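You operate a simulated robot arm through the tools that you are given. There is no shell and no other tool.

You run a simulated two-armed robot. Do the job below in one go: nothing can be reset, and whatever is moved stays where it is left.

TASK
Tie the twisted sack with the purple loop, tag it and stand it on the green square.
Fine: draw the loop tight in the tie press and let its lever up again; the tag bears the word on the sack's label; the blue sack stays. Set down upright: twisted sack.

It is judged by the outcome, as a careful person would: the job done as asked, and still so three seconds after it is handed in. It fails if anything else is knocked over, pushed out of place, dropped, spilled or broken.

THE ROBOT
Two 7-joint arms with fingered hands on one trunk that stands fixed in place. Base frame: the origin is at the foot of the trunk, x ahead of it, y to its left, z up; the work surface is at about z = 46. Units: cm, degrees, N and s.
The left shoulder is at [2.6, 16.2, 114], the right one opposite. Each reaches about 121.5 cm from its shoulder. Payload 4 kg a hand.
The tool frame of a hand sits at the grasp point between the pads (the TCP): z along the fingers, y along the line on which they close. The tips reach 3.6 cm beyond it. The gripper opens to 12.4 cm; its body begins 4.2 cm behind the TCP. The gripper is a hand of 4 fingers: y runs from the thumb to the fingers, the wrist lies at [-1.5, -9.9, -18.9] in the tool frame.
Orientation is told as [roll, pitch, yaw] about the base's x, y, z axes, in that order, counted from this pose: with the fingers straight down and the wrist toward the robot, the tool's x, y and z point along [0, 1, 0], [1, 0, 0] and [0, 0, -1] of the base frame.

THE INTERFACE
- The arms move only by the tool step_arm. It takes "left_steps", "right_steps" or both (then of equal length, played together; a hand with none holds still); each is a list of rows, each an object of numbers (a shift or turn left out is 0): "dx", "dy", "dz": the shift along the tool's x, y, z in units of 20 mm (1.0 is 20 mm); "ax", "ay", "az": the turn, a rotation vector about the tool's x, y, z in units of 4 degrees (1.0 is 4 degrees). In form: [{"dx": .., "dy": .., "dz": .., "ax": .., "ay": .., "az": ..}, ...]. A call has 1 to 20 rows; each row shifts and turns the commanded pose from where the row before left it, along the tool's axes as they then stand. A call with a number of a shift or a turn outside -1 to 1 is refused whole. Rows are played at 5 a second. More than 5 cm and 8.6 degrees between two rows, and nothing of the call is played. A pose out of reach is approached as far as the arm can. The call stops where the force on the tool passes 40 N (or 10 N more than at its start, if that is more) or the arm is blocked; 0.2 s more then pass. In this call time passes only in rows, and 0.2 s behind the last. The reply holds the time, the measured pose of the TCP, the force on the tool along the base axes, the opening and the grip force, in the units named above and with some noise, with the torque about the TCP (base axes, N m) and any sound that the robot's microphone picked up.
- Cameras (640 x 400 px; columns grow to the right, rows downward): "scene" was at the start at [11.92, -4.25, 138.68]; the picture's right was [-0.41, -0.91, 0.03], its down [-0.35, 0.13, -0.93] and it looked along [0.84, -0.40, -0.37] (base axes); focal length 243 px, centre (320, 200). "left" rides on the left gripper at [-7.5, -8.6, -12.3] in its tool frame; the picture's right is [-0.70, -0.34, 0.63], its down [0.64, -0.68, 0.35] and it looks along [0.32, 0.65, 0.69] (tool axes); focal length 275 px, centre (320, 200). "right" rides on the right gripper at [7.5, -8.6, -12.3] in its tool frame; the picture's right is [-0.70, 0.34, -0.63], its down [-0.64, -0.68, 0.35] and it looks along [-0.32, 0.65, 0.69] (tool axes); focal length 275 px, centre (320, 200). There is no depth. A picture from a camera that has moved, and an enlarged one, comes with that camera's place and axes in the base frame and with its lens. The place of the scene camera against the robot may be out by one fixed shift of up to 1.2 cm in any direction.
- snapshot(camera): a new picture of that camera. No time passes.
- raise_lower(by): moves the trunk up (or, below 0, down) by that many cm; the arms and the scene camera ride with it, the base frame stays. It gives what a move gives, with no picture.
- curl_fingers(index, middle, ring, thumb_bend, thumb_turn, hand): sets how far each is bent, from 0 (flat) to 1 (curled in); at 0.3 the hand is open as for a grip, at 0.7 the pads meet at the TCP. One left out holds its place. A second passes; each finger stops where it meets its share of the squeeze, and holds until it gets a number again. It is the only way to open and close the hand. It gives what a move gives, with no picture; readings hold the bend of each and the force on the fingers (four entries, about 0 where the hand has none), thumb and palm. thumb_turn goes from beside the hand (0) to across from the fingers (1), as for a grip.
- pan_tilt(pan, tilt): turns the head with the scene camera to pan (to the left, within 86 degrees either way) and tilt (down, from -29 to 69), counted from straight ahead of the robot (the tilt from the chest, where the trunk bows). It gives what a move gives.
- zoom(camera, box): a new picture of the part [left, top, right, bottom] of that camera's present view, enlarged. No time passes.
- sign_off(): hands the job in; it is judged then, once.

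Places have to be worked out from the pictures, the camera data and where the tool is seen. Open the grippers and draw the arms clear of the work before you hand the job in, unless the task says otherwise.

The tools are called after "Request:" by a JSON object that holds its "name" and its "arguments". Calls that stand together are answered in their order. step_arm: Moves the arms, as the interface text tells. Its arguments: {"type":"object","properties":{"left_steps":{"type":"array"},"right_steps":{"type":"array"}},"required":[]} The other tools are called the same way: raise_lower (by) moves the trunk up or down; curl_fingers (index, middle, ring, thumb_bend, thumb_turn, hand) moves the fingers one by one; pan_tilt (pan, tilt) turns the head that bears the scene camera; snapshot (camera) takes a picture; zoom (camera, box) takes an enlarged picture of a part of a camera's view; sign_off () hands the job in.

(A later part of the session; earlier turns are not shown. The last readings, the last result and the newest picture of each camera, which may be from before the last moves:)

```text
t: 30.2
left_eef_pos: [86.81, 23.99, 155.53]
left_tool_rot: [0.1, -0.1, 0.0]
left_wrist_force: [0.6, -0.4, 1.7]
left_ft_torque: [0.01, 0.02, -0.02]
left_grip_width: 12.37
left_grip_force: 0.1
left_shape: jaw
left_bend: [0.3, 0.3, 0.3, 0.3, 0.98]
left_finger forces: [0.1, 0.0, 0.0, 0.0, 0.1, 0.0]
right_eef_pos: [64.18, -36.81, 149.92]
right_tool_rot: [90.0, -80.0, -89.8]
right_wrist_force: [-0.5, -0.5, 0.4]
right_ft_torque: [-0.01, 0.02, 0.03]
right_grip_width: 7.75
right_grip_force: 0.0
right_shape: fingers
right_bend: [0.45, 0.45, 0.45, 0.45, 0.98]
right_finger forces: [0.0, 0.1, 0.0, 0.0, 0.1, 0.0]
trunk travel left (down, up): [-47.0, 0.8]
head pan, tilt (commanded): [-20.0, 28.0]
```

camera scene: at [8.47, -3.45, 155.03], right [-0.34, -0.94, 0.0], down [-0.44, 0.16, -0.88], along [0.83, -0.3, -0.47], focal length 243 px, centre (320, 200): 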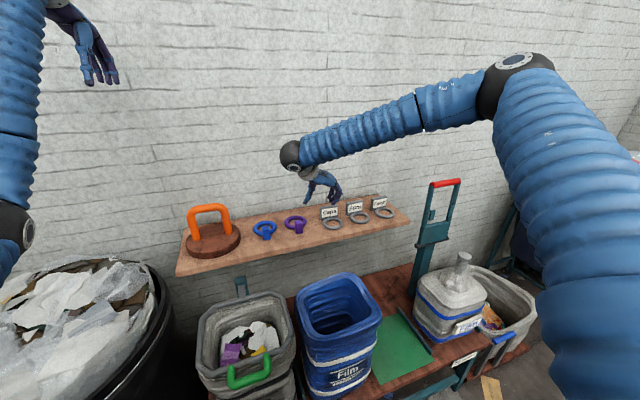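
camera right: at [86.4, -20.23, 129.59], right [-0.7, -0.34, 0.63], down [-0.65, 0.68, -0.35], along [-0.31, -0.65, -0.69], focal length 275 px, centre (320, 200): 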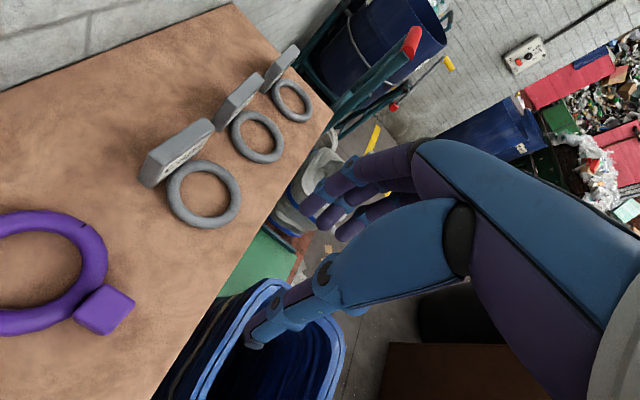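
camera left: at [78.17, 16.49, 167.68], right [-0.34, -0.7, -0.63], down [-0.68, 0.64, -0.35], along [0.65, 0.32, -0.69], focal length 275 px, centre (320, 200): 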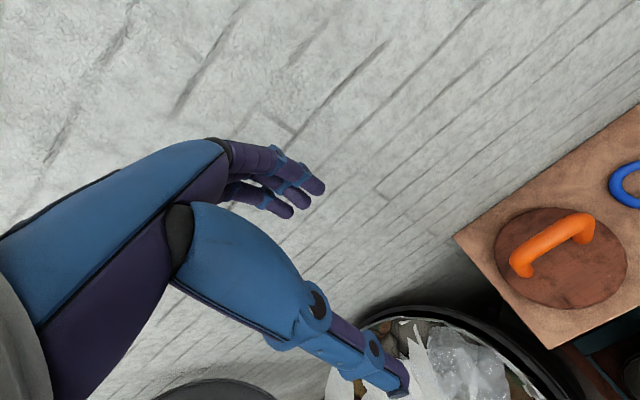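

Request:
{"name": "step_arm", "arguments": {"right_steps": [{"az": -1}, {"az": -1}, {"az": -1}, {"az": -1}, {"az": -1}, {"az": -1}, {"az": -1}, {"az": -1}, {"az": -1}, {"az": -1}, {"az": -1}, {"az": -1}, {"az": -1}, {"az": -1}, {"az": -1}, {"az": -1}, {"az": -1}, {"az": -1}, {"az": -1}, {"az": -1}]}}

Request:
{"name": "snapshot", "arguments": {"camera": "scene"}}

Request:
{"name": "snapshot", "arguments": {"camera": "right"}}

```text
t: 34.4
left_eef_pos: [86.81, 23.92, 155.55]
left_tool_rot: [0.0, 0.0, -0.1]
left_wrist_force: [0.7, 0.0, 0.1]
left_ft_torque: [0.01, -0.04, 0.01]
left_grip_width: 12.36
left_grip_force: 0.0
left_shape: jaw
left_bend: [0.3, 0.3, 0.3, 0.3, 0.98]
left_finger forces: [0.0, 0.0, 0.0, 0.0, 0.0, 0.1]
right_eef_pos: [64.24, -36.76, 149.91]
right_tool_rot: [-90.0, -19.9, 90.1]
right_wrist_force: [-0.6, 0.2, -0.7]
right_ft_torque: [0.0, 0.01, 0.0]
right_grip_width: 7.8
right_grip_force: 0.1
right_shape: fingers
right_bend: [0.45, 0.45, 0.45, 0.45, 0.98]
right_finger forces: [0.1, 0.0, 0.0, 0.0, 0.0, 0.0]
trunk travel left (down, up): [-47.0, 0.8]
head pan, tilt (commanded): [-20.0, 28.0]
```

```text
taken
camera scene: at [8.45, -3.45, 155.03], right [-0.34, -0.94, 0.0], down [-0.44, 0.16, -0.88], along [0.83, -0.3, -0.47], focal length 243 px, centre (320, 200)
```

scene: 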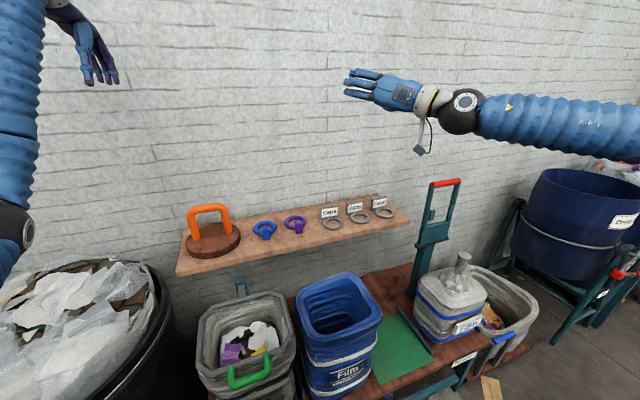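

```text
taken
camera right: at [51.89, -42.32, 139.94], right [-0.63, 0.08, 0.77], down [0.35, -0.86, 0.37], along [0.69, 0.5, 0.52], focal length 275 px, centre (320, 200)
```

right: 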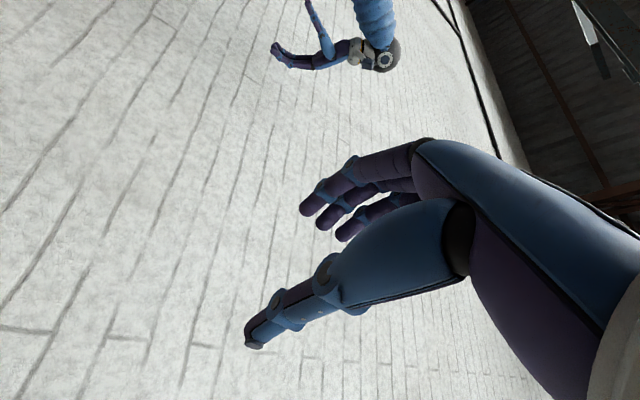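

Finishing the roll and descending toward the pre-grasp in front of the shelf, while the left hand comes back over the shelf so its camera can watch the loop.

Request:
{"name": "step_arm", "arguments": {"left_steps": [{"dx": 0}, {"dx": 0}, {"dx": 0}, {"dx": 0}, {"dx": -1}, {"dx": -1}, {"dx": -1}, {"dx": -1}, {"dx": -1}, {"dx": -1}, {"dx": -1}, {"dx": -1}, {"dx": -1}, {"dx": -1}, {"dx": -1}, {"dx": -1}, {"dx": -1}, {"dx": -1}, {"dx": -1}, {"dx": -1}], "right_steps": [{"az": -1}, {"az": -1}, {"az": -1}, {"az": -1}, {"az": -1}, {"dz": 0.258, "dy": 0.359, "dx": 0.997}, {"dz": 0.258, "dy": 0.359, "dx": 0.997}, {"dz": 0.258, "dy": 0.359, "dx": 0.997}, {"dz": 0.258, "dy": 0.359, "dx": 0.997}, {"dz": 0.258, "dy": 0.359, "dx": 0.997}, {"dz": 0.258, "dy": 0.359, "dx": 0.997}, {"dz": 0.258, "dy": 0.359, "dx": 0.997}, {"dz": 0.258, "dy": 0.359, "dx": 0.997}, {"dz": 0.258, "dy": 0.359, "dx": 0.997}, {"dz": 0.258, "dy": 0.359, "dx": 0.997}, {"dz": 0.258, "dy": 0.359, "dx": 0.997}, {"dz": 0.258, "dy": 0.359, "dx": 0.997}, {"dz": 0.258, "dy": 0.359, "dx": 0.997}, {"dz": 0.258, "dy": 0.359, "dx": 0.997}, {"dz": 0.258, "dy": 0.359, "dx": 0.997}]}}

Request:
{"name": "snapshot", "arguments": {"camera": "scene"}}

Request:
{"name": "snapshot", "arguments": {"camera": "left"}}

```text
t: 38.6
left_eef_pos: [86.8, -8.25, 155.73]
left_tool_rot: [-0.1, 0.1, 0.0]
left_wrist_force: [-0.3, 0.0, -0.2]
left_ft_torque: [-0.04, 0.0, -0.02]
left_grip_width: 12.36
left_grip_force: 0.0
left_shape: jaw
left_bend: [0.3, 0.3, 0.3, 0.3, 0.98]
left_finger forces: [0.0, 0.0, 0.0, 0.0, 0.0, 0.1]
right_eef_pos: [71.85, -25.85, 119.96]
right_tool_rot: [-90.1, -0.1, 90.1]
right_wrist_force: [0.0, -0.1, 0.3]
right_ft_torque: [0.02, 0.03, 0.0]
right_grip_width: 7.74
right_grip_force: 0.1
right_shape: fingers
right_bend: [0.45, 0.45, 0.45, 0.45, 0.98]
right_finger forces: [0.0, 0.0, 0.0, 0.1, 0.0, 0.0]
trunk travel left (down, up): [-47.0, 0.8]
head pan, tilt (commanded): [-20.0, 28.0]
```

```text
taken
camera scene: at [8.49, -3.6, 155.02], right [-0.34, -0.94, 0.0], down [-0.44, 0.16, -0.88], along [0.83, -0.3, -0.47], focal length 243 px, centre (320, 200)
```

scene: 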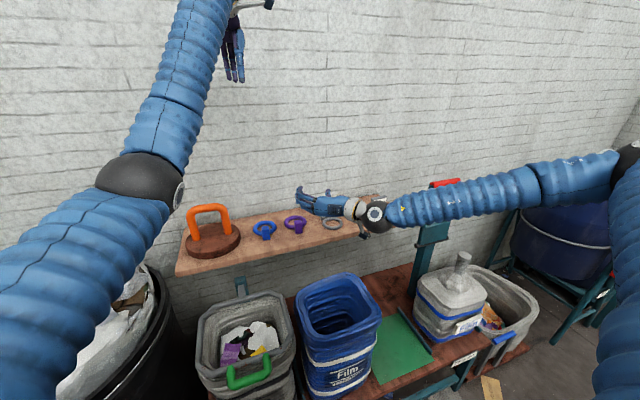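

```text
taken
camera left: at [78.21, -15.69, 167.83], right [-0.34, -0.7, -0.63], down [-0.68, 0.64, -0.35], along [0.65, 0.32, -0.69], focal length 275 px, centre (320, 200)
```

left: 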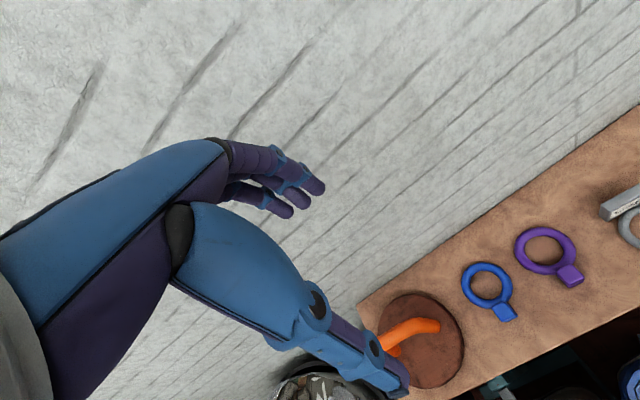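

The right arm moves comfortably in this pose. I bring the right hand to a pre-grasp in front of the block, slightly high, and re-aim the left wrist camera (yaw −60°) at the purple loop.

Request:
{"name": "step_arm", "arguments": {"left_steps": [{"dy": -0.84, "dx": 0.5, "dz": 0.18}, {"dy": -0.84, "dx": 0.5, "dz": 0.18}, {"dy": -0.84, "dx": 0.5, "dz": 0.18}, {"dy": -0.84, "dx": 0.5, "dz": 0.18}, {"dy": -0.84, "dx": 0.5, "dz": 0.18}, {"dy": -0.84, "dx": 0.5, "dz": 0.18}, {"dy": -0.84, "dx": 0.5, "dz": 0.18}, {"dy": -0.84, "dx": 0.5, "dz": 0.18}, {"dy": -0.84, "dx": 0.5, "dz": 0.18}, {"dy": -0.84, "dx": 0.5, "dz": 0.18}, {"az": 1}, {"az": 1}, {"az": 1}, {"az": 1}, {"az": 1}, {"az": 1}, {"az": 1}, {"az": 1}, {"az": 1}, {"az": 1}], "right_steps": [{"dz": 0.208, "dy": 0.135, "dx": 0.85}, {"dz": 0.208, "dy": 0.135, "dx": 0.85}, {"dz": 0.208, "dy": 0.135, "dx": 0.85}, {"dz": 0.208, "dy": 0.135, "dx": 0.85}, {"dz": 0.208, "dy": 0.135, "dx": 0.85}, {"dz": 0.208, "dy": 0.135, "dx": 0.85}, {"dz": 0.208, "dy": 0.135, "dx": 0.85}, {"dz": 0.208, "dy": 0.135, "dx": 0.85}, {"dz": 0.208, "dy": 0.135, "dx": 0.85}, {"dz": 0.208, "dy": 0.135, "dx": 0.85}, {"dx": 0}, {"dx": 0}, {"dx": 0}, {"dx": 0}, {"dx": 0}, {"dx": 0}, {"dx": 0}, {"dx": 0}, {"dx": 0}, {"dx": 0}]}}

Request:
{"name": "snapshot", "arguments": {"camera": "left"}}

Request:
{"name": "zoom", "arguments": {"camera": "scene", "box": [230, 160, 390, 260]}}

```text
t: 42.8
left_eef_pos: [70.05, 2.03, 152.06]
left_tool_rot: [0.0, 0.0, -39.9]
left_wrist_force: [-0.2, -0.8, -0.9]
left_ft_torque: [-0.02, 0.01, 0.03]
left_grip_width: 12.38
left_grip_force: 0.0
left_shape: jaw
left_bend: [0.3, 0.3, 0.3, 0.3, 0.98]
left_finger forces: [0.0, 0.0, 0.1, 0.0, 0.0, 0.0]
right_eef_pos: [76.22, -23.27, 103.02]
right_tool_rot: [-90.0, 0.0, 90.2]
right_wrist_force: [-0.8, -0.7, 0.5]
right_ft_torque: [-0.01, 0.0, 0.01]
right_grip_width: 7.77
right_grip_force: 0.1
right_shape: fingers
right_bend: [0.45, 0.45, 0.45, 0.45, 0.98]
right_finger forces: [0.1, 0.1, 0.0, 0.0, 0.0, 0.0]
trunk travel left (down, up): [-47.0, 0.8]
head pan, tilt (commanded): [-20.0, 28.0]
```

```text
taken
camera left: at [58.59, 1.88, 164.16], right [-0.71, -0.32, -0.63], down [-0.11, 0.93, -0.35], along [0.7, -0.18, -0.69], focal length 275 px, centre (320, 200)
```

left: 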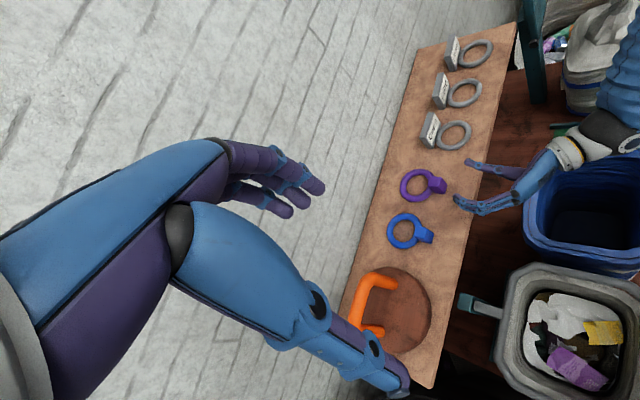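

```text
4.00 times, centred on (310, 210) of scene
camera zoom: at [8.52, -3.46, 155.02], right [-0.34, -0.94, 0.0], down [-0.44, 0.16, -0.88], along [0.83, -0.3, -0.47], focal length 972 px, centre (360, 160)
```

zoom: 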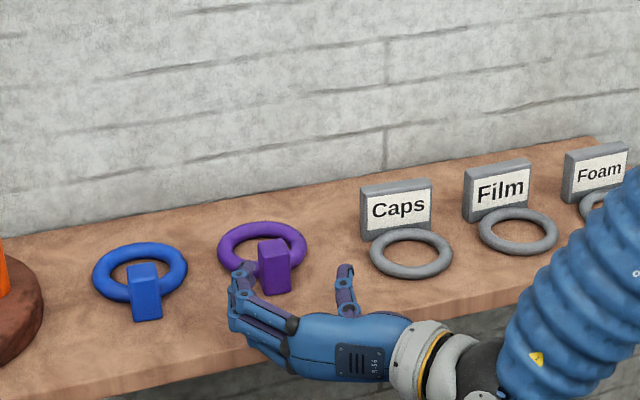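

The left wrist camera now gives a fine overhead view of loop and fingers; zooming in to align.

Request:
{"name": "zoom", "arguments": {"camera": "left", "box": [380, 130, 560, 260]}}

```text
3.08 times, centred on (470, 195) of left
camera zoom: at [58.59, 1.88, 164.16], right [-0.71, -0.32, -0.63], down [-0.11, 0.93, -0.35], along [0.7, -0.18, -0.69], focal length 847 px, centre (-142, 215)
```

zoom: 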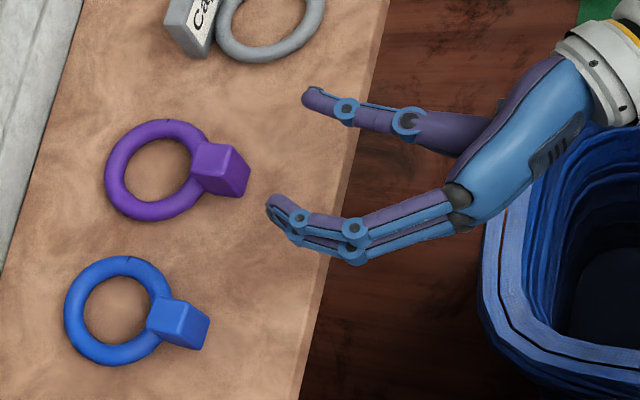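

Request:
{"name": "zoom", "arguments": {"camera": "left", "box": [405, 160, 485, 210]}}

Request:
{"name": "zoom", "arguments": {"camera": "scene", "box": [280, 205, 330, 245]}}

```text
8.00 times, centred on (445, 185) of left
camera zoom: at [58.59, 1.88, 164.16], right [-0.71, -0.32, -0.63], down [-0.11, 0.93, -0.35], along [0.7, -0.18, -0.69], focal length 2202 px, centre (-680, 320)
```

zoom: 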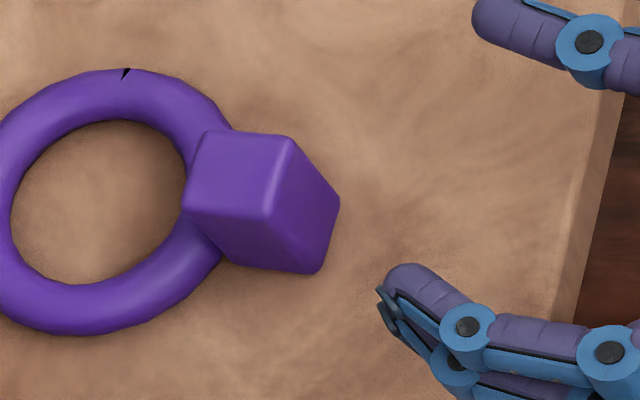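

```text
10.00 times, centred on (305, 225) of scene
camera zoom: at [8.52, -3.46, 155.02], right [-0.34, -0.94, 0.0], down [-0.44, 0.16, -0.88], along [0.83, -0.3, -0.47], focal length 2429 px, centre (470, -50)
```

zoom: 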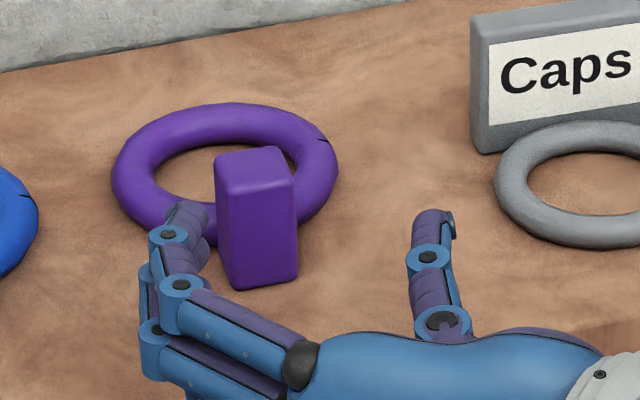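

From the overhead view the block is centred near (85.5,-22.75) with its top at z≈102.8, and the fingers straddle it well. I advance so that index/middle and thumb sit on its sides above the ring tube.

Request:
{"name": "step_arm", "arguments": {"right_steps": [{"dz": 0.78, "dy": 0.05}, {"dz": 0.78, "dy": 0.05}, {"dz": 0.78, "dy": 0.05, "dx": 0.1}, {"dz": 0.78, "dy": 0.05, "dx": 0.15}, {"dz": 0.78, "dy": 0.05, "dx": 0.2}]}}

Request:
{"name": "zoom", "arguments": {"camera": "left", "box": [405, 150, 501, 210]}}

Request:
{"name": "zoom", "arguments": {"camera": "scene", "box": [270, 195, 334, 235]}}

```text
t: 44.0
left_eef_pos: [70.05, 1.98, 152.02]
left_tool_rot: [0.0, 0.0, -40.0]
left_wrist_force: [0.0, -0.7, -0.1]
left_ft_torque: [0.0, 0.03, -0.03]
left_grip_width: 12.38
left_grip_force: 0.2
left_shape: jaw
left_bend: [0.3, 0.3, 0.3, 0.3, 0.98]
left_finger forces: [0.0, 0.0, 0.0, 0.0, 0.0, 0.0]
right_eef_pos: [82.58, -24.21, 105.04]
right_tool_rot: [-89.9, 0.0, 90.2]
right_wrist_force: [-0.5, -0.5, -1.0]
right_ft_torque: [0.01, -0.01, -0.02]
right_grip_width: 7.8
right_grip_force: 0.0
right_shape: fingers
right_bend: [0.45, 0.45, 0.45, 0.45, 0.98]
right_finger forces: [0.1, 0.0, 0.1, 0.0, 0.0, 0.0]
right hand out of reach, approached as far as the arm can: row 2, 3, 4, 5
trunk travel left (down, up): [-47.0, 0.8]
head pan, tilt (commanded): [-20.0, 28.0]
```

```text
6.67 times, centred on (453, 180) of left
camera zoom: at [58.56, 1.87, 164.18], right [-0.71, -0.32, -0.63], down [-0.11, 0.93, -0.35], along [0.7, -0.18, -0.69], focal length 1835 px, centre (-567, 333)
```

zoom: 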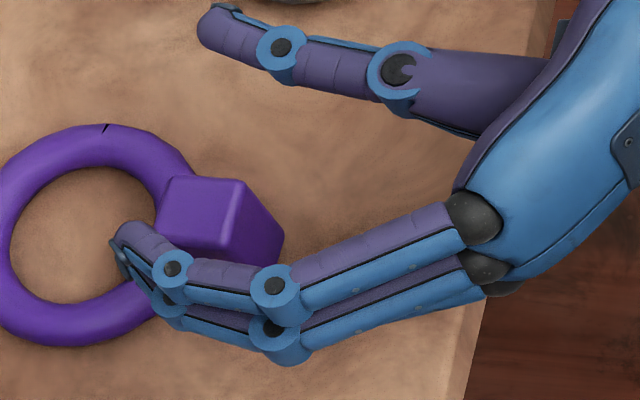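

```text
10.00 times, centred on (302, 215) of scene
camera zoom: at [8.49, -3.47, 155.03], right [-0.34, -0.94, 0.0], down [-0.44, 0.16, -0.88], along [0.83, -0.3, -0.47], focal length 2429 px, centre (500, 50)
```

zoom: 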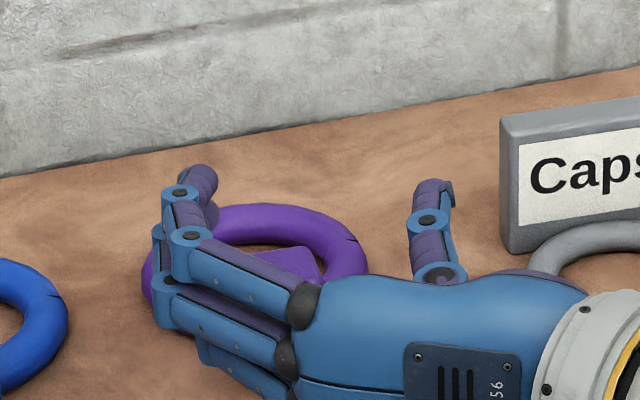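

The arm hits a limit again about 2 cm short. The raised trunk puts the shoulders back, so I'll withdraw the hand, lift it, and lower the trunk to bring the shoulders forward.

Request:
{"name": "step_arm", "arguments": {"right_steps": [{"dz": -1}, {"dz": -1}, {"dz": -1}, {"dz": -1, "dx": -0.5}, {"dz": -0.5, "dx": -1}, {"dx": -1}, {"dx": -1}, {"dx": -1}, {"dx": -1}, {"dx": -1}, {"dx": -1}, {"dx": -1}, {"dx": -1}]}}

Request:
{"name": "raise_lower", "arguments": {"by": -17}}

Request:
{"name": "snapshot", "arguments": {"camera": "scene"}}

```text
t: 46.8
left_eef_pos: [69.93, 2.08, 152.06]
left_tool_rot: [0.0, 0.0, -40.0]
left_wrist_force: [0.6, 0.4, 0.1]
left_ft_torque: [-0.01, 0.0, 0.03]
left_grip_width: 12.33
left_grip_force: 0.0
left_shape: jaw
left_bend: [0.3, 0.3, 0.3, 0.3, 0.98]
left_finger forces: [0.0, 0.0, 0.0, 0.0, 0.1, 0.1]
right_eef_pos: [73.57, -23.85, 124.3]
right_tool_rot: [-90.1, 0.0, 90.1]
right_wrist_force: [-0.3, 0.1, -0.4]
right_ft_torque: [0.02, -0.02, -0.02]
right_grip_width: 7.76
right_grip_force: 0.2
right_shape: fingers
right_bend: [0.45, 0.45, 0.45, 0.45, 0.98]
right_finger forces: [0.0, 0.0, 0.0, 0.0, 0.0, 0.1]
trunk travel left (down, up): [-47.0, 0.8]
head pan, tilt (commanded): [-20.0, 28.0]
```

```text
t: 48.7
left_eef_pos: [69.92, 2.04, 135.33]
left_tool_rot: [0.1, -0.1, -40.0]
left_wrist_force: [-0.6, -0.5, 0.2]
left_ft_torque: [0.04, -0.05, 0.0]
left_grip_width: 12.39
left_grip_force: 0.0
left_shape: jaw
left_bend: [0.3, 0.3, 0.3, 0.3, 0.98]
left_finger forces: [0.0, 0.0, 0.0, 0.1, 0.1, 0.0]
right_eef_pos: [73.46, -24.13, 107.07]
right_tool_rot: [-90.1, 0.1, 90.2]
right_wrist_force: [-0.2, -0.3, 0.8]
right_ft_torque: [-0.01, 0.02, 0.0]
right_grip_width: 7.77
right_grip_force: 0.0
right_shape: fingers
right_bend: [0.45, 0.45, 0.45, 0.45, 0.98]
right_finger forces: [0.1, 0.0, 0.1, 0.1, 0.0, 0.1]
trunk travel left (down, up): [-30.0, 17.8]
head pan, tilt (commanded): [-20.0, 28.0]
```

```text
taken
camera scene: at [11.85, -3.47, 137.06], right [-0.34, -0.94, 0.03], down [-0.51, 0.16, -0.85], along [0.79, -0.3, -0.53], focal length 243 px, centre (320, 200)
```

scene: 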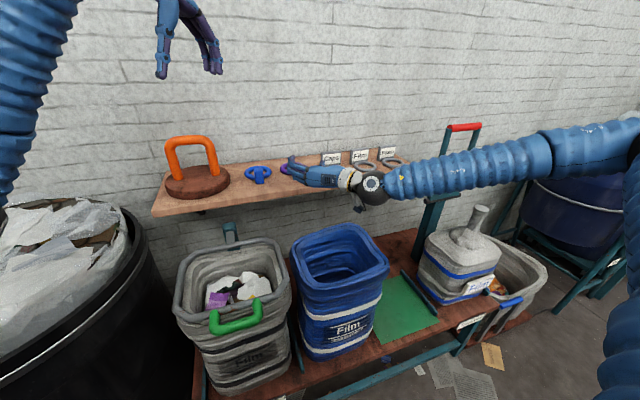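

Shoulders are now further forward. I retry the approach toward the block at z≈103.5.

Request:
{"name": "step_arm", "arguments": {"right_steps": [{"dz": 0.625, "dy": 0.34, "dx": 0.85}, {"dz": 0.625, "dy": 0.34, "dx": 0.85}, {"dz": 0.8}, {"dz": 0.8}, {"dz": 0.8}]}}

```text
t: 49.9
left_eef_pos: [70.11, 1.88, 134.99]
left_tool_rot: [-0.1, 0.0, -40.0]
left_wrist_force: [-0.2, 0.1, -0.3]
left_ft_torque: [0.06, 0.04, -0.03]
left_grip_width: 12.34
left_grip_force: 0.0
left_shape: jaw
left_bend: [0.3, 0.3, 0.3, 0.3, 0.98]
left_finger forces: [0.1, 0.1, 0.1, 0.0, 0.1, 0.0]
right_eef_pos: [80.82, -22.68, 103.85]
right_tool_rot: [-90.0, 0.0, 90.1]
right_wrist_force: [-0.7, -0.1, -0.1]
right_ft_torque: [-0.02, 0.01, -0.04]
right_grip_width: 7.77
right_grip_force: 0.0
right_shape: fingers
right_bend: [0.45, 0.45, 0.45, 0.45, 0.98]
right_finger forces: [0.0, 0.0, 0.1, 0.0, 0.0, 0.0]
trunk travel left (down, up): [-30.0, 17.8]
head pan, tilt (commanded): [-20.0, 28.0]
```

No limit reported this time. Continuing to the grasp position (84.0,-22.75,102.1).

Request:
{"name": "step_arm", "arguments": {"right_steps": [{"dz": 0.55, "dx": 0.25}, {"dz": 0.55, "dx": 0.3}, {"dz": 0.5, "dx": 0.3}]}}

Request:
{"name": "snapshot", "arguments": {"camera": "left"}}

Request:
{"name": "zoom", "arguments": {"camera": "scene", "box": [260, 140, 340, 190]}}

```text
t: 50.7
left_eef_pos: [70.13, 1.94, 135.01]
left_tool_rot: [-0.1, -0.1, -40.0]
left_wrist_force: [0.9, -0.3, -0.7]
left_ft_torque: [-0.03, -0.01, 0.0]
left_grip_width: 12.41
left_grip_force: 0.1
left_shape: jaw
left_bend: [0.3, 0.3, 0.3, 0.3, 0.98]
left_finger forces: [0.0, 0.0, 0.0, 0.0, 0.0, 0.0]
right_eef_pos: [84.18, -22.64, 101.85]
right_tool_rot: [-90.0, 0.0, 90.2]
right_wrist_force: [-0.6, 0.1, -0.9]
right_ft_torque: [0.04, -0.02, -0.01]
right_grip_width: 7.79
right_grip_force: 0.1
right_shape: fingers
right_bend: [0.45, 0.45, 0.45, 0.45, 0.98]
right_finger forces: [0.1, 0.0, 0.0, 0.1, 0.0, 0.0]
trunk travel left (down, up): [-30.0, 17.8]
head pan, tilt (commanded): [-20.0, 28.0]
```

```text
taken
camera left: at [58.63, 1.86, 147.2], right [-0.71, -0.32, -0.63], down [-0.11, 0.93, -0.35], along [0.7, -0.18, -0.69], focal length 275 px, centre (320, 200)
```

left: 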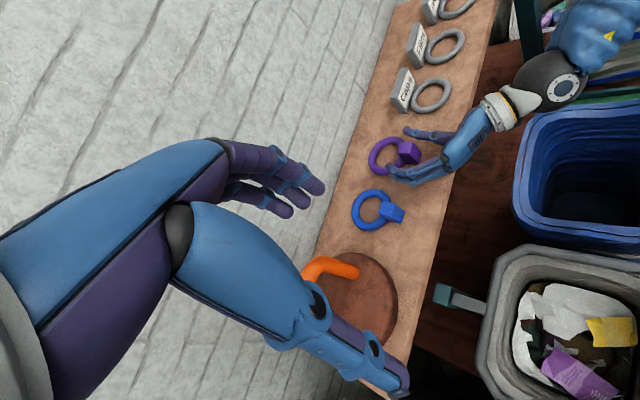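

```text
8.00 times, centred on (300, 165) of scene
camera zoom: at [11.95, -3.46, 137.04], right [-0.34, -0.94, 0.03], down [-0.51, 0.16, -0.85], along [0.79, -0.3, -0.53], focal length 1943 px, centre (480, 480)
```

zoom: 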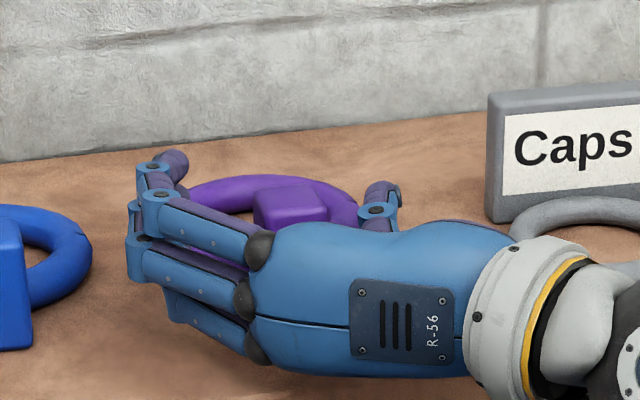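

Request:
{"name": "zoom", "arguments": {"camera": "left", "box": [360, 110, 488, 200]}}

```text
4.44 times, centred on (424, 155) of left
camera zoom: at [58.63, 1.86, 147.2], right [-0.71, -0.32, -0.63], down [-0.11, 0.93, -0.35], along [0.7, -0.18, -0.69], focal length 1224 px, centre (-142, 400)
```

zoom: 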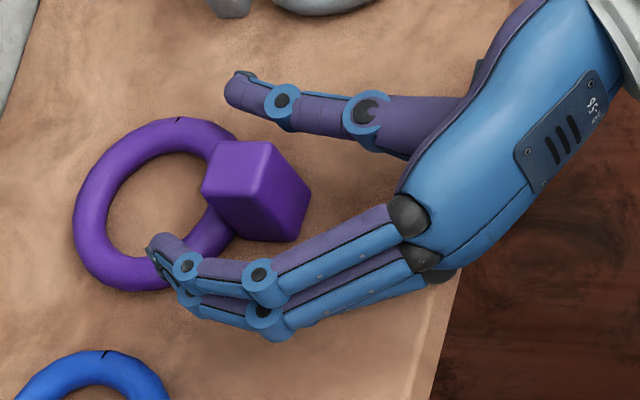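

Fingers straddle the block well with no contact forces. Closing index, middle and thumb on it.

Request:
{"name": "curl_fingers", "arguments": {"hand": "right", "index": 0.72, "middle": 0.72, "thumb_bend": 0.72}}

Request:
{"name": "zoom", "arguments": {"camera": "left", "box": [360, 110, 488, 200]}}

Request:
{"name": "zoom", "arguments": {"camera": "scene", "box": [260, 140, 340, 190]}}

```text
t: 51.7
left_eef_pos: [69.95, 2.07, 135.19]
left_tool_rot: [0.0, -0.1, -40.0]
left_wrist_force: [0.7, -0.1, -0.8]
left_ft_torque: [-0.01, -0.01, -0.01]
left_grip_width: 12.37
left_grip_force: 0.1
left_shape: jaw
left_bend: [0.3, 0.3, 0.3, 0.3, 0.98]
left_finger forces: [0.1, 0.0, 0.0, 0.0, 0.0, 0.1]
right_eef_pos: [84.14, -22.54, 102.0]
right_tool_rot: [-89.9, 0.0, 90.2]
right_wrist_force: [1.5, -0.3, 5.6]
right_ft_torque: [-0.09, -0.09, 0.0]
right_grip_width: 2.6
right_grip_force: 18.6
right_shape: fingers
right_bend: [0.62, 0.63, 0.45, 0.66, 0.98]
right_finger forces: [9.9, 9.0, 0.1, 0.1, 18.9, 0.0]
trunk travel left (down, up): [-30.0, 17.8]
head pan, tilt (commanded): [-20.0, 28.0]
```

```text
4.44 times, centred on (424, 155) of left
camera zoom: at [58.53, 1.87, 147.26], right [-0.71, -0.32, -0.63], down [-0.11, 0.93, -0.35], along [0.7, -0.18, -0.69], focal length 1224 px, centre (-142, 400)
```

zoom: 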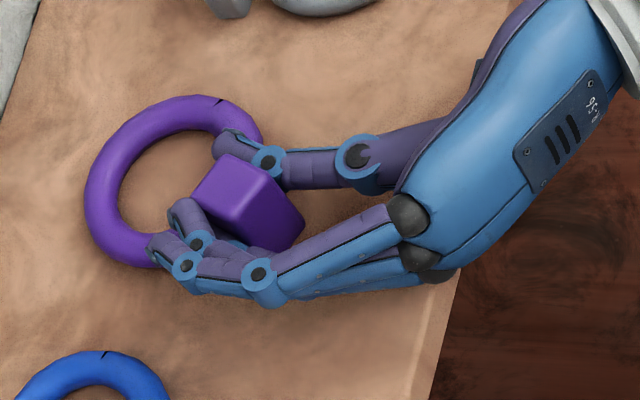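

```text
8.00 times, centred on (300, 165) of scene
camera zoom: at [11.86, -3.46, 137.05], right [-0.34, -0.94, 0.03], down [-0.51, 0.16, -0.85], along [0.79, -0.3, -0.53], focal length 1943 px, centre (480, 480)
```

zoom: 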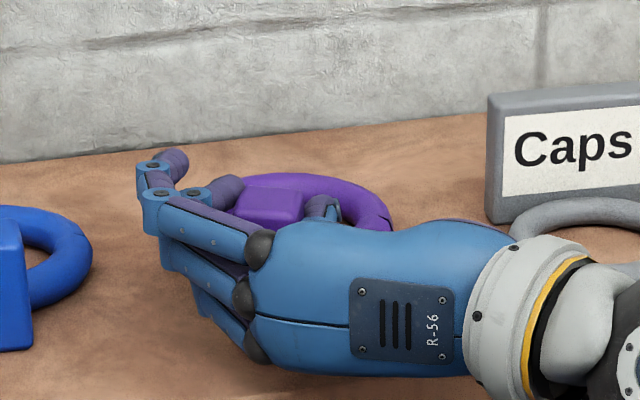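

Firm grip (≈19 N, width 2.6 cm); the loop swivelled about −20° in the grip but is held. Lifting gently and checking.

Request:
{"name": "step_arm", "arguments": {"right_steps": [{"dx": -0.3}, {"dx": -0.5}, {"dx": -0.7}, {"dx": -0.8}, {"dx": -0.8}]}}

Request:
{"name": "zoom", "arguments": {"camera": "left", "box": [340, 90, 500, 200]}}

Request:
{"name": "zoom", "arguments": {"camera": "scene", "box": [250, 110, 350, 190]}}

```text
t: 52.9
left_eef_pos: [70.05, 1.95, 135.06]
left_tool_rot: [0.1, -0.1, -40.0]
left_wrist_force: [0.5, -0.2, 0.9]
left_ft_torque: [0.02, 0.0, -0.01]
left_grip_width: 12.38
left_grip_force: 0.1
left_shape: jaw
left_bend: [0.3, 0.3, 0.3, 0.3, 0.98]
left_finger forces: [0.0, 0.0, 0.0, 0.1, 0.1, 0.0]
right_eef_pos: [84.26, -22.53, 108.09]
right_tool_rot: [-90.0, 0.0, 90.2]
right_wrist_force: [-0.3, 1.7, -0.8]
right_ft_torque: [0.03, -0.01, 0.02]
right_grip_width: 2.6
right_grip_force: 18.0
right_shape: fingers
right_bend: [0.62, 0.63, 0.45, 0.66, 0.96]
right_finger forces: [11.4, 7.0, 0.0, 0.0, 18.4, 0.0]
trunk travel left (down, up): [-30.0, 17.8]
head pan, tilt (commanded): [-20.0, 28.0]
```

```text
3.64 times, centred on (420, 145) of left
camera zoom: at [58.54, 1.88, 147.25], right [-0.71, -0.32, -0.63], down [-0.11, 0.93, -0.35], along [0.7, -0.18, -0.69], focal length 1001 px, centre (-44, 400)
```

zoom: 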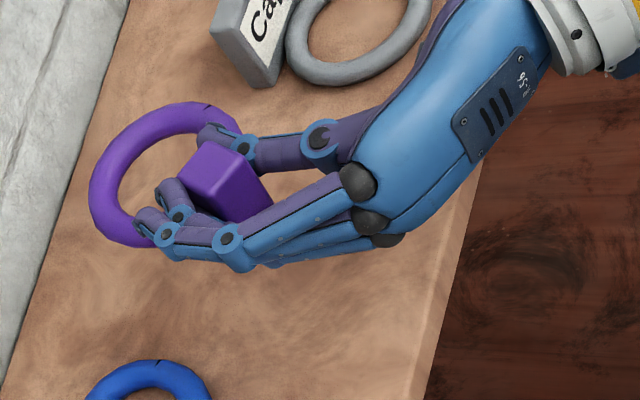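

```text
5.00 times, centred on (300, 150) of scene
camera zoom: at [11.87, -3.45, 137.05], right [-0.34, -0.94, 0.03], down [-0.51, 0.16, -0.85], along [0.79, -0.3, -0.53], focal length 1214 px, centre (420, 450)
```

zoom: 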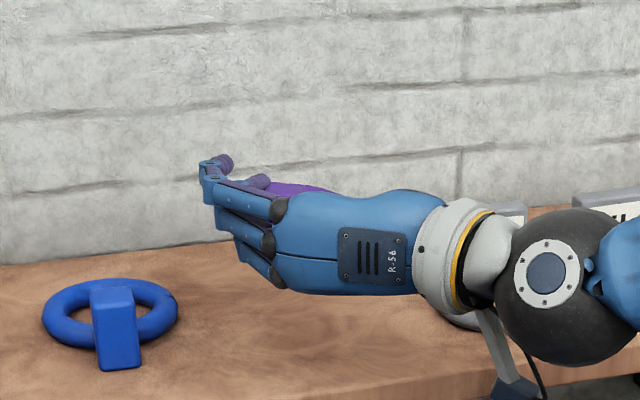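

The loop hangs level in the grip, clear of the shelf. Now I back away from the shelf and carry it toward the sack at z≈114.

Request:
{"name": "step_arm", "arguments": {"right_steps": [{"dz": -1, "dx": -0.33}, {"dz": -1, "dx": -0.33}, {"dz": -1, "dx": -0.33}, {"dz": -1, "dx": -0.33}, {"dz": -1, "dx": -0.33}, {"dz": -1, "dx": -0.33}, {"dz": -1, "dx": -0.33}, {"dz": -1, "dx": -0.33}, {"dz": -1, "dx": -0.33}, {"dz": -0.37, "dy": -0.98}, {"dz": -0.37, "dy": -0.98}, {"dz": -0.37, "dy": -0.98}, {"dz": -0.37, "dy": -0.98}, {"dz": -0.37, "dy": -0.98}, {"dz": -0.37, "dy": -0.98}, {"dz": -0.37, "dy": -0.98}, {"dz": -0.37, "dy": -0.98}, {"dz": -0.37, "dy": -0.98}, {"dz": -0.37, "dy": -0.98}]}}

Request:
{"name": "pan_tilt", "arguments": {"pan": -50, "tilt": 28}}

Request:
{"name": "snapshot", "arguments": {"camera": "scene"}}

Request:
{"name": "snapshot", "arguments": {"camera": "right"}}

```text
t: 57.1
left_eef_pos: [70.01, 2.12, 135.13]
left_tool_rot: [-0.1, 0.0, -40.0]
left_wrist_force: [0.0, -0.1, -1.0]
left_ft_torque: [-0.02, -0.02, 0.01]
left_grip_width: 12.35
left_grip_force: 0.1
left_shape: jaw
left_bend: [0.3, 0.3, 0.3, 0.3, 0.98]
left_finger forces: [0.0, 0.0, 0.0, 0.1, 0.1, 0.0]
right_eef_pos: [43.17, -41.58, 74.77]
right_tool_rot: [-45.9, -0.2, 90.2]
right_wrist_force: [0.0, -0.1, -0.1]
right_ft_torque: [0.01, 0.03, 0.0]
right_grip_width: 2.46
right_grip_force: 10.7
right_shape: fingers
right_bend: [0.6, 0.69, 0.45, 0.68, 0.98]
right_finger forces: [11.1, 0.1, 0.0, 0.0, 10.9, 0.0]
right hand out of reach, approached as far as the arm can: row 16
trunk travel left (down, up): [-30.0, 17.8]
head pan, tilt (commanded): [-20.0, 28.0]
stopped in row 19 (right hand): the arm was blocked; the commanded pose is now the measured one
```

```text
t: 58.0
left_eef_pos: [70.01, 2.11, 135.01]
left_tool_rot: [0.0, 0.0, -40.0]
left_wrist_force: [-0.6, 0.2, -0.2]
left_ft_torque: [-0.04, 0.03, 0.07]
left_grip_width: 12.33
left_grip_force: 0.1
left_shape: jaw
left_bend: [0.3, 0.3, 0.3, 0.3, 0.98]
left_finger forces: [0.0, 0.1, 0.1, 0.1, 0.0, 0.0]
right_eef_pos: [43.13, -41.63, 74.91]
right_tool_rot: [-45.8, -0.1, 90.2]
right_wrist_force: [0.4, 0.1, 0.5]
right_ft_torque: [-0.04, 0.03, -0.03]
right_grip_width: 2.44
right_grip_force: 11.1
right_shape: fingers
right_bend: [0.6, 0.69, 0.45, 0.68, 0.98]
right_finger forces: [11.1, 0.1, 0.3, 0.0, 10.8, 0.0]
trunk travel left (down, up): [-30.0, 17.8]
head pan, tilt (commanded): [-50.0, 28.0]
```

```text
taken
camera scene: at [9.19, -7.33, 137.25], right [-0.76, -0.64, 0.06], down [-0.37, 0.36, -0.86], along [0.53, -0.68, -0.51], focal length 243 px, centre (320, 200)
```

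scene: 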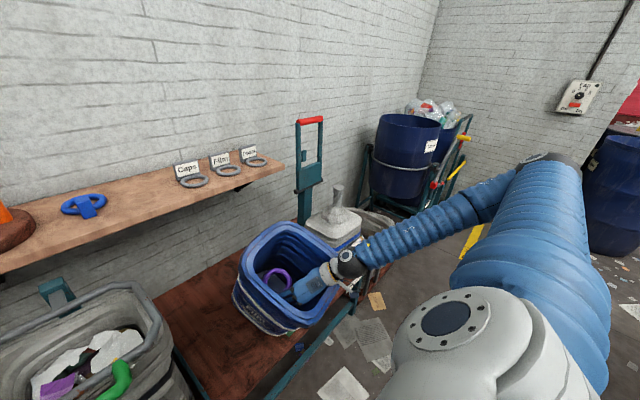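

```text
taken
camera right: at [29.15, -50.28, 77.91], right [0.03, 0.34, 0.94], down [0.7, -0.68, 0.22], along [0.71, 0.65, -0.25], focal length 275 px, centre (320, 200)
```

right: 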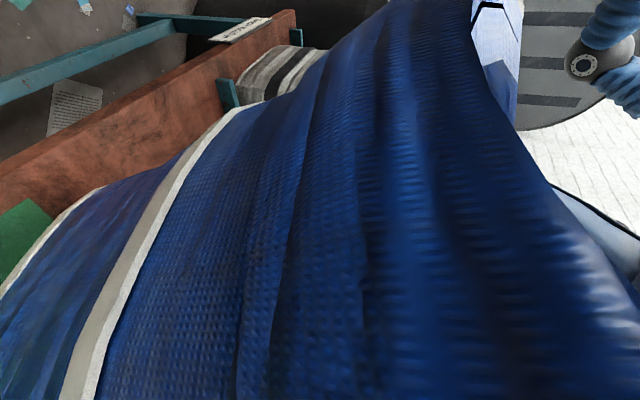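

Something went wrong: the arm hit a limit mid-path and the hand swung down into the blue sack's mouth. I look closely before moving anything.

Request:
{"name": "zoom", "arguments": {"camera": "scene", "box": [210, 200, 390, 350]}}

Request:
{"name": "snapshot", "arguments": {"camera": "left"}}

```text
2.67 times, centred on (300, 275) of scene
camera zoom: at [9.19, -7.33, 137.25], right [-0.76, -0.64, 0.06], down [-0.37, 0.36, -0.86], along [0.53, -0.68, -0.51], focal length 648 px, centre (373, 0)
```

zoom: 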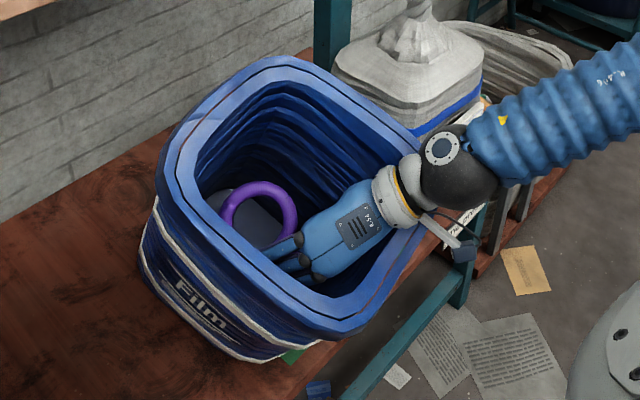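

```text
taken
camera left: at [58.57, 1.86, 147.22], right [-0.71, -0.32, -0.63], down [-0.11, 0.93, -0.35], along [0.7, -0.18, -0.69], focal length 275 px, centre (320, 200)
```

left: 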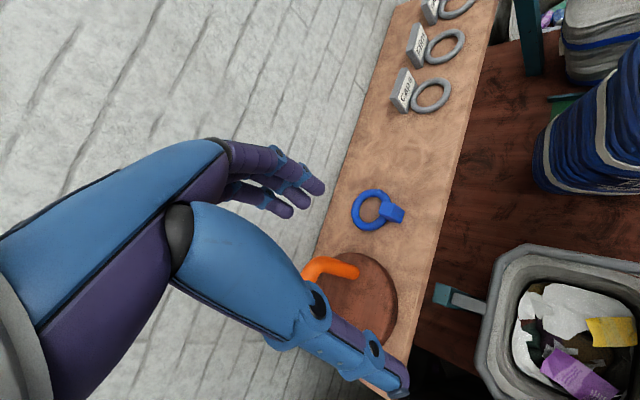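

The hand went into the blue sack's mouth and pulled it into a tilt toward the right/front; the loop is still gripped. I'll slowly undo the last sideways motion so the sack can settle back upright.

Request:
{"name": "step_arm", "arguments": {"right_steps": [{"dx": -0.12, "dz": 0.13, "dy": 0.4}, {"dx": -0.12, "dz": 0.13, "dy": 0.4}]}}

Request:
{"name": "zoom", "arguments": {"camera": "scene", "box": [190, 190, 390, 350]}}

Request:
{"name": "snapshot", "arguments": {"camera": "left"}}

```text
t: 58.6
left_eef_pos: [70.04, 2.03, 135.04]
left_tool_rot: [0.0, 0.0, -40.0]
left_wrist_force: [0.0, -0.1, 0.6]
left_ft_torque: [-0.01, 0.02, -0.03]
left_grip_width: 12.38
left_grip_force: 0.2
left_shape: jaw
left_bend: [0.3, 0.3, 0.3, 0.3, 0.98]
left_finger forces: [0.0, 0.0, 0.1, 0.0, 0.1, 0.0]
right_eef_pos: [43.84, -39.97, 74.8]
right_tool_rot: [-45.9, -0.1, 90.3]
right_wrist_force: [0.7, -0.2, -0.6]
right_ft_torque: [-0.04, 0.02, 0.0]
right_grip_width: 2.42
right_grip_force: 11.1
right_shape: fingers
right_bend: [0.6, 0.69, 0.45, 0.68, 0.98]
right_finger forces: [11.3, 0.1, 0.1, 0.0, 11.0, 0.0]
trunk travel left (down, up): [-30.0, 17.8]
head pan, tilt (commanded): [-50.0, 28.0]
```

```text
2.50 times, centred on (290, 270) of scene
camera zoom: at [9.19, -7.35, 137.25], right [-0.76, -0.64, 0.06], down [-0.37, 0.36, -0.86], along [0.53, -0.68, -0.51], focal length 607 px, centre (395, 25)
```

zoom: 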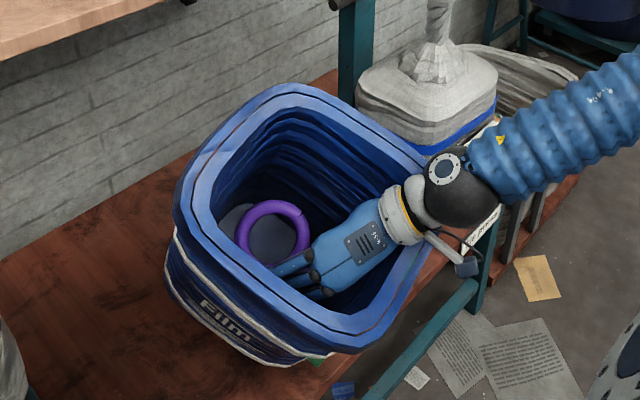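

```text
taken
camera left: at [58.58, 1.83, 147.21], right [-0.71, -0.32, -0.63], down [-0.11, 0.93, -0.35], along [0.7, -0.18, -0.69], focal length 275 px, centre (320, 200)
```

left: 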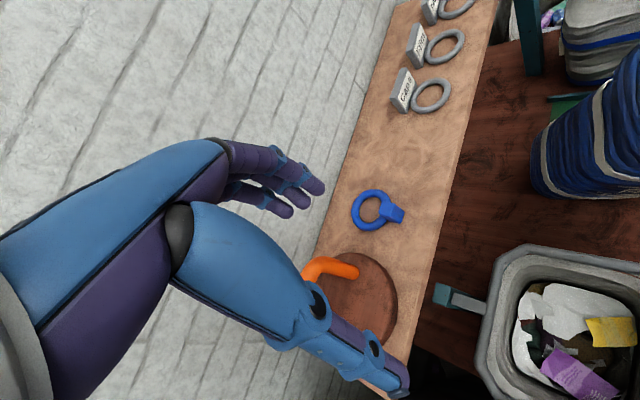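

The wrist shows no load, so it must be the forearm/wrist resting on the sack's right rim that tips it. I raise the arm slowly straight up and watch whether the sack settles back.

Request:
{"name": "step_arm", "arguments": {"right_steps": [{"dx": -0.25, "dz": -0.24}, {"dx": -0.25, "dz": -0.24}, {"dx": -0.25, "dz": -0.24}]}}

Request:
{"name": "zoom", "arguments": {"camera": "scene", "box": [190, 190, 390, 350]}}

Request:
{"name": "zoom", "arguments": {"camera": "left", "box": [480, 0, 640, 260]}}

```text
t: 59.4
left_eef_pos: [70.11, 2.11, 135.12]
left_tool_rot: [0.0, 0.0, -39.9]
left_wrist_force: [-0.2, 0.4, -0.1]
left_ft_torque: [0.02, 0.0, 0.03]
left_grip_width: 12.36
left_grip_force: 0.1
left_shape: jaw
left_bend: [0.3, 0.3, 0.3, 0.3, 0.98]
left_finger forces: [0.1, 0.0, 0.0, 0.0, 0.0, 0.0]
right_eef_pos: [43.9, -40.07, 76.88]
right_tool_rot: [-45.9, -0.1, 90.3]
right_wrist_force: [0.0, -0.5, -0.2]
right_ft_torque: [0.0, 0.04, 0.0]
right_grip_width: 2.45
right_grip_force: 11.5
right_shape: fingers
right_bend: [0.6, 0.69, 0.45, 0.68, 0.98]
right_finger forces: [11.1, 0.1, 0.0, 0.0, 11.1, 0.0]
trunk travel left (down, up): [-30.0, 17.8]
head pan, tilt (commanded): [-50.0, 28.0]
```

```text
2.50 times, centred on (290, 270) of scene
camera zoom: at [9.17, -7.32, 137.26], right [-0.76, -0.64, 0.06], down [-0.37, 0.36, -0.86], along [0.53, -0.68, -0.51], focal length 607 px, centre (395, 25)
```

zoom: 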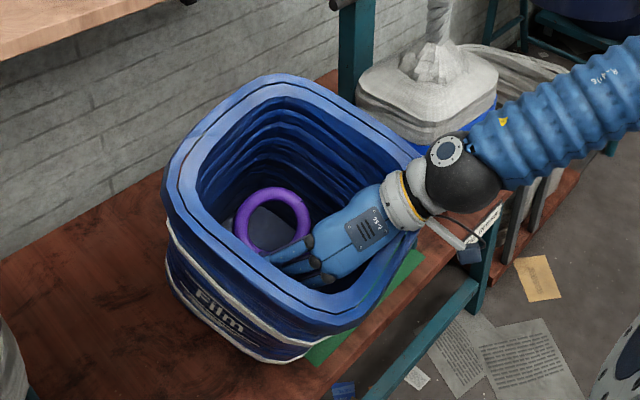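

```text
1.54 times, centred on (560, 130) of left
camera zoom: at [58.54, 1.88, 147.24], right [-0.71, -0.32, -0.63], down [-0.11, 0.93, -0.35], along [0.7, -0.18, -0.69], focal length 424 px, centre (-49, 308)
```

zoom: 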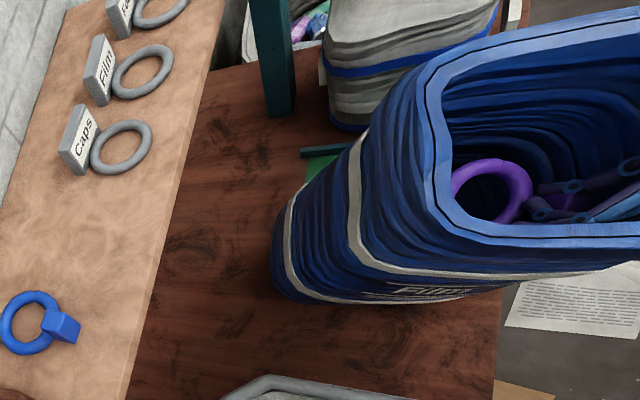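

The sack is settling back as the arm rises. Continuing slowly upward.

Request:
{"name": "step_arm", "arguments": {"right_steps": [{"dx": -0.25, "dz": -0.24}, {"dx": -0.25, "dz": -0.24}, {"dx": -0.25, "dz": -0.24}]}}

Request:
{"name": "zoom", "arguments": {"camera": "scene", "box": [190, 190, 390, 350]}}

Request:
{"name": "zoom", "arguments": {"camera": "left", "box": [480, 0, 640, 260]}}

```text
t: 60.2
left_eef_pos: [69.99, 2.01, 135.08]
left_tool_rot: [-0.1, 0.0, -39.9]
left_wrist_force: [1.1, -0.4, 0.2]
left_ft_torque: [0.02, -0.03, 0.03]
left_grip_width: 12.37
left_grip_force: 0.1
left_shape: jaw
left_bend: [0.3, 0.3, 0.3, 0.3, 0.98]
left_finger forces: [0.0, 0.0, 0.1, 0.0, 0.1, 0.0]
right_eef_pos: [43.87, -39.96, 79.02]
right_tool_rot: [-45.9, 0.0, 90.2]
right_wrist_force: [0.6, -0.3, 0.7]
right_ft_torque: [-0.01, 0.0, -0.02]
right_grip_width: 2.44
right_grip_force: 11.0
right_shape: fingers
right_bend: [0.6, 0.69, 0.45, 0.68, 0.98]
right_finger forces: [11.3, 0.1, 0.1, 0.0, 11.0, 0.0]
trunk travel left (down, up): [-30.0, 17.8]
head pan, tilt (commanded): [-50.0, 28.0]
```

```text
2.50 times, centred on (290, 270) of scene
camera zoom: at [9.16, -7.32, 137.26], right [-0.76, -0.64, 0.06], down [-0.37, 0.36, -0.86], along [0.53, -0.68, -0.51], focal length 607 px, centre (395, 25)
```

zoom: 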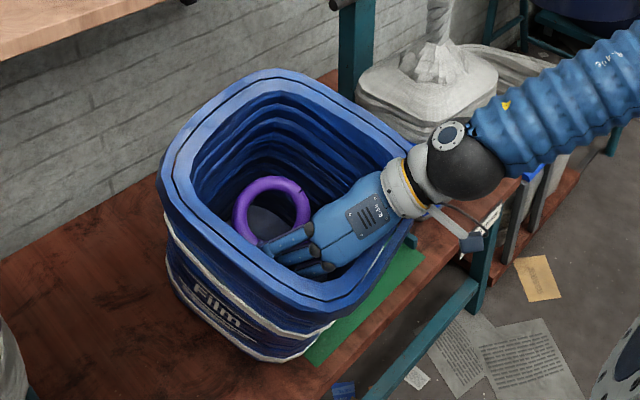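

```text
1.54 times, centred on (560, 130) of left
camera zoom: at [58.54, 1.87, 147.24], right [-0.71, -0.32, -0.63], down [-0.11, 0.93, -0.35], along [0.7, -0.18, -0.69], focal length 424 px, centre (-49, 308)
```

zoom: 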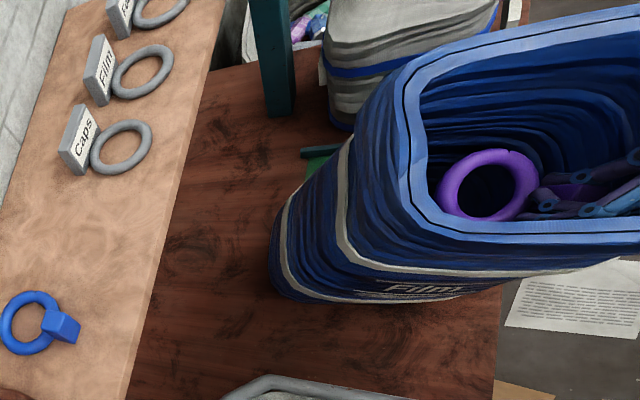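

Still righting itself. Continuing upward.

Request:
{"name": "step_arm", "arguments": {"right_steps": [{"dx": -0.28, "dz": -0.27}, {"dx": -0.28, "dz": -0.27}, {"dx": -0.28, "dz": -0.27}, {"dx": -0.28, "dz": -0.27}]}}

Request:
{"name": "zoom", "arguments": {"camera": "scene", "box": [190, 190, 390, 350]}}

Request:
{"name": "zoom", "arguments": {"camera": "left", "box": [480, 0, 640, 260]}}

```text
t: 61.2
left_eef_pos: [69.96, 2.06, 135.1]
left_tool_rot: [-0.1, 0.1, -40.0]
left_wrist_force: [-0.2, 0.8, 0.2]
left_ft_torque: [-0.01, 0.02, 0.01]
left_grip_width: 12.37
left_grip_force: 0.0
left_shape: jaw
left_bend: [0.3, 0.3, 0.3, 0.3, 0.98]
left_finger forces: [0.0, 0.0, 0.0, 0.1, 0.0, 0.1]
right_eef_pos: [43.9, -39.87, 81.95]
right_tool_rot: [-45.8, -0.1, 90.2]
right_wrist_force: [0.6, 0.7, -0.1]
right_ft_torque: [-0.02, 0.03, -0.02]
right_grip_width: 2.46
right_grip_force: 11.5
right_shape: fingers
right_bend: [0.6, 0.69, 0.45, 0.68, 0.98]
right_finger forces: [11.4, 0.0, 0.0, 0.1, 10.9, 0.0]
trunk travel left (down, up): [-30.0, 17.8]
head pan, tilt (commanded): [-50.0, 28.0]
```

```text
2.50 times, centred on (290, 270) of scene
camera zoom: at [9.16, -7.33, 137.26], right [-0.76, -0.64, 0.06], down [-0.37, 0.36, -0.86], along [0.53, -0.68, -0.51], focal length 607 px, centre (395, 25)
```

zoom: 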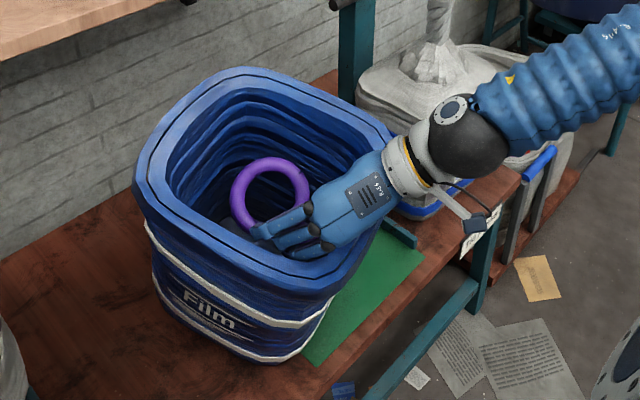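

```text
1.54 times, centred on (560, 130) of left
camera zoom: at [58.54, 1.87, 147.24], right [-0.71, -0.32, -0.63], down [-0.11, 0.93, -0.35], along [0.7, -0.18, -0.69], focal length 424 px, centre (-49, 308)
```

zoom: 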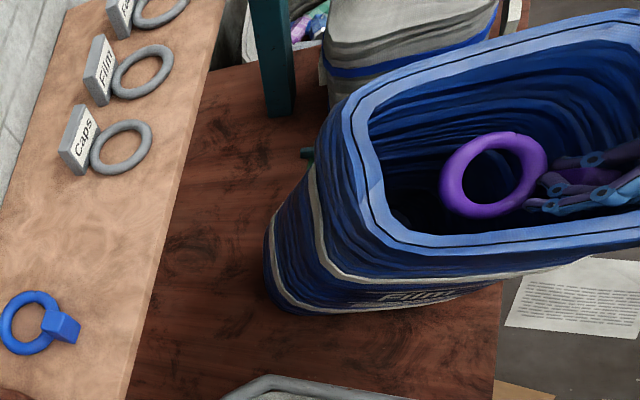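

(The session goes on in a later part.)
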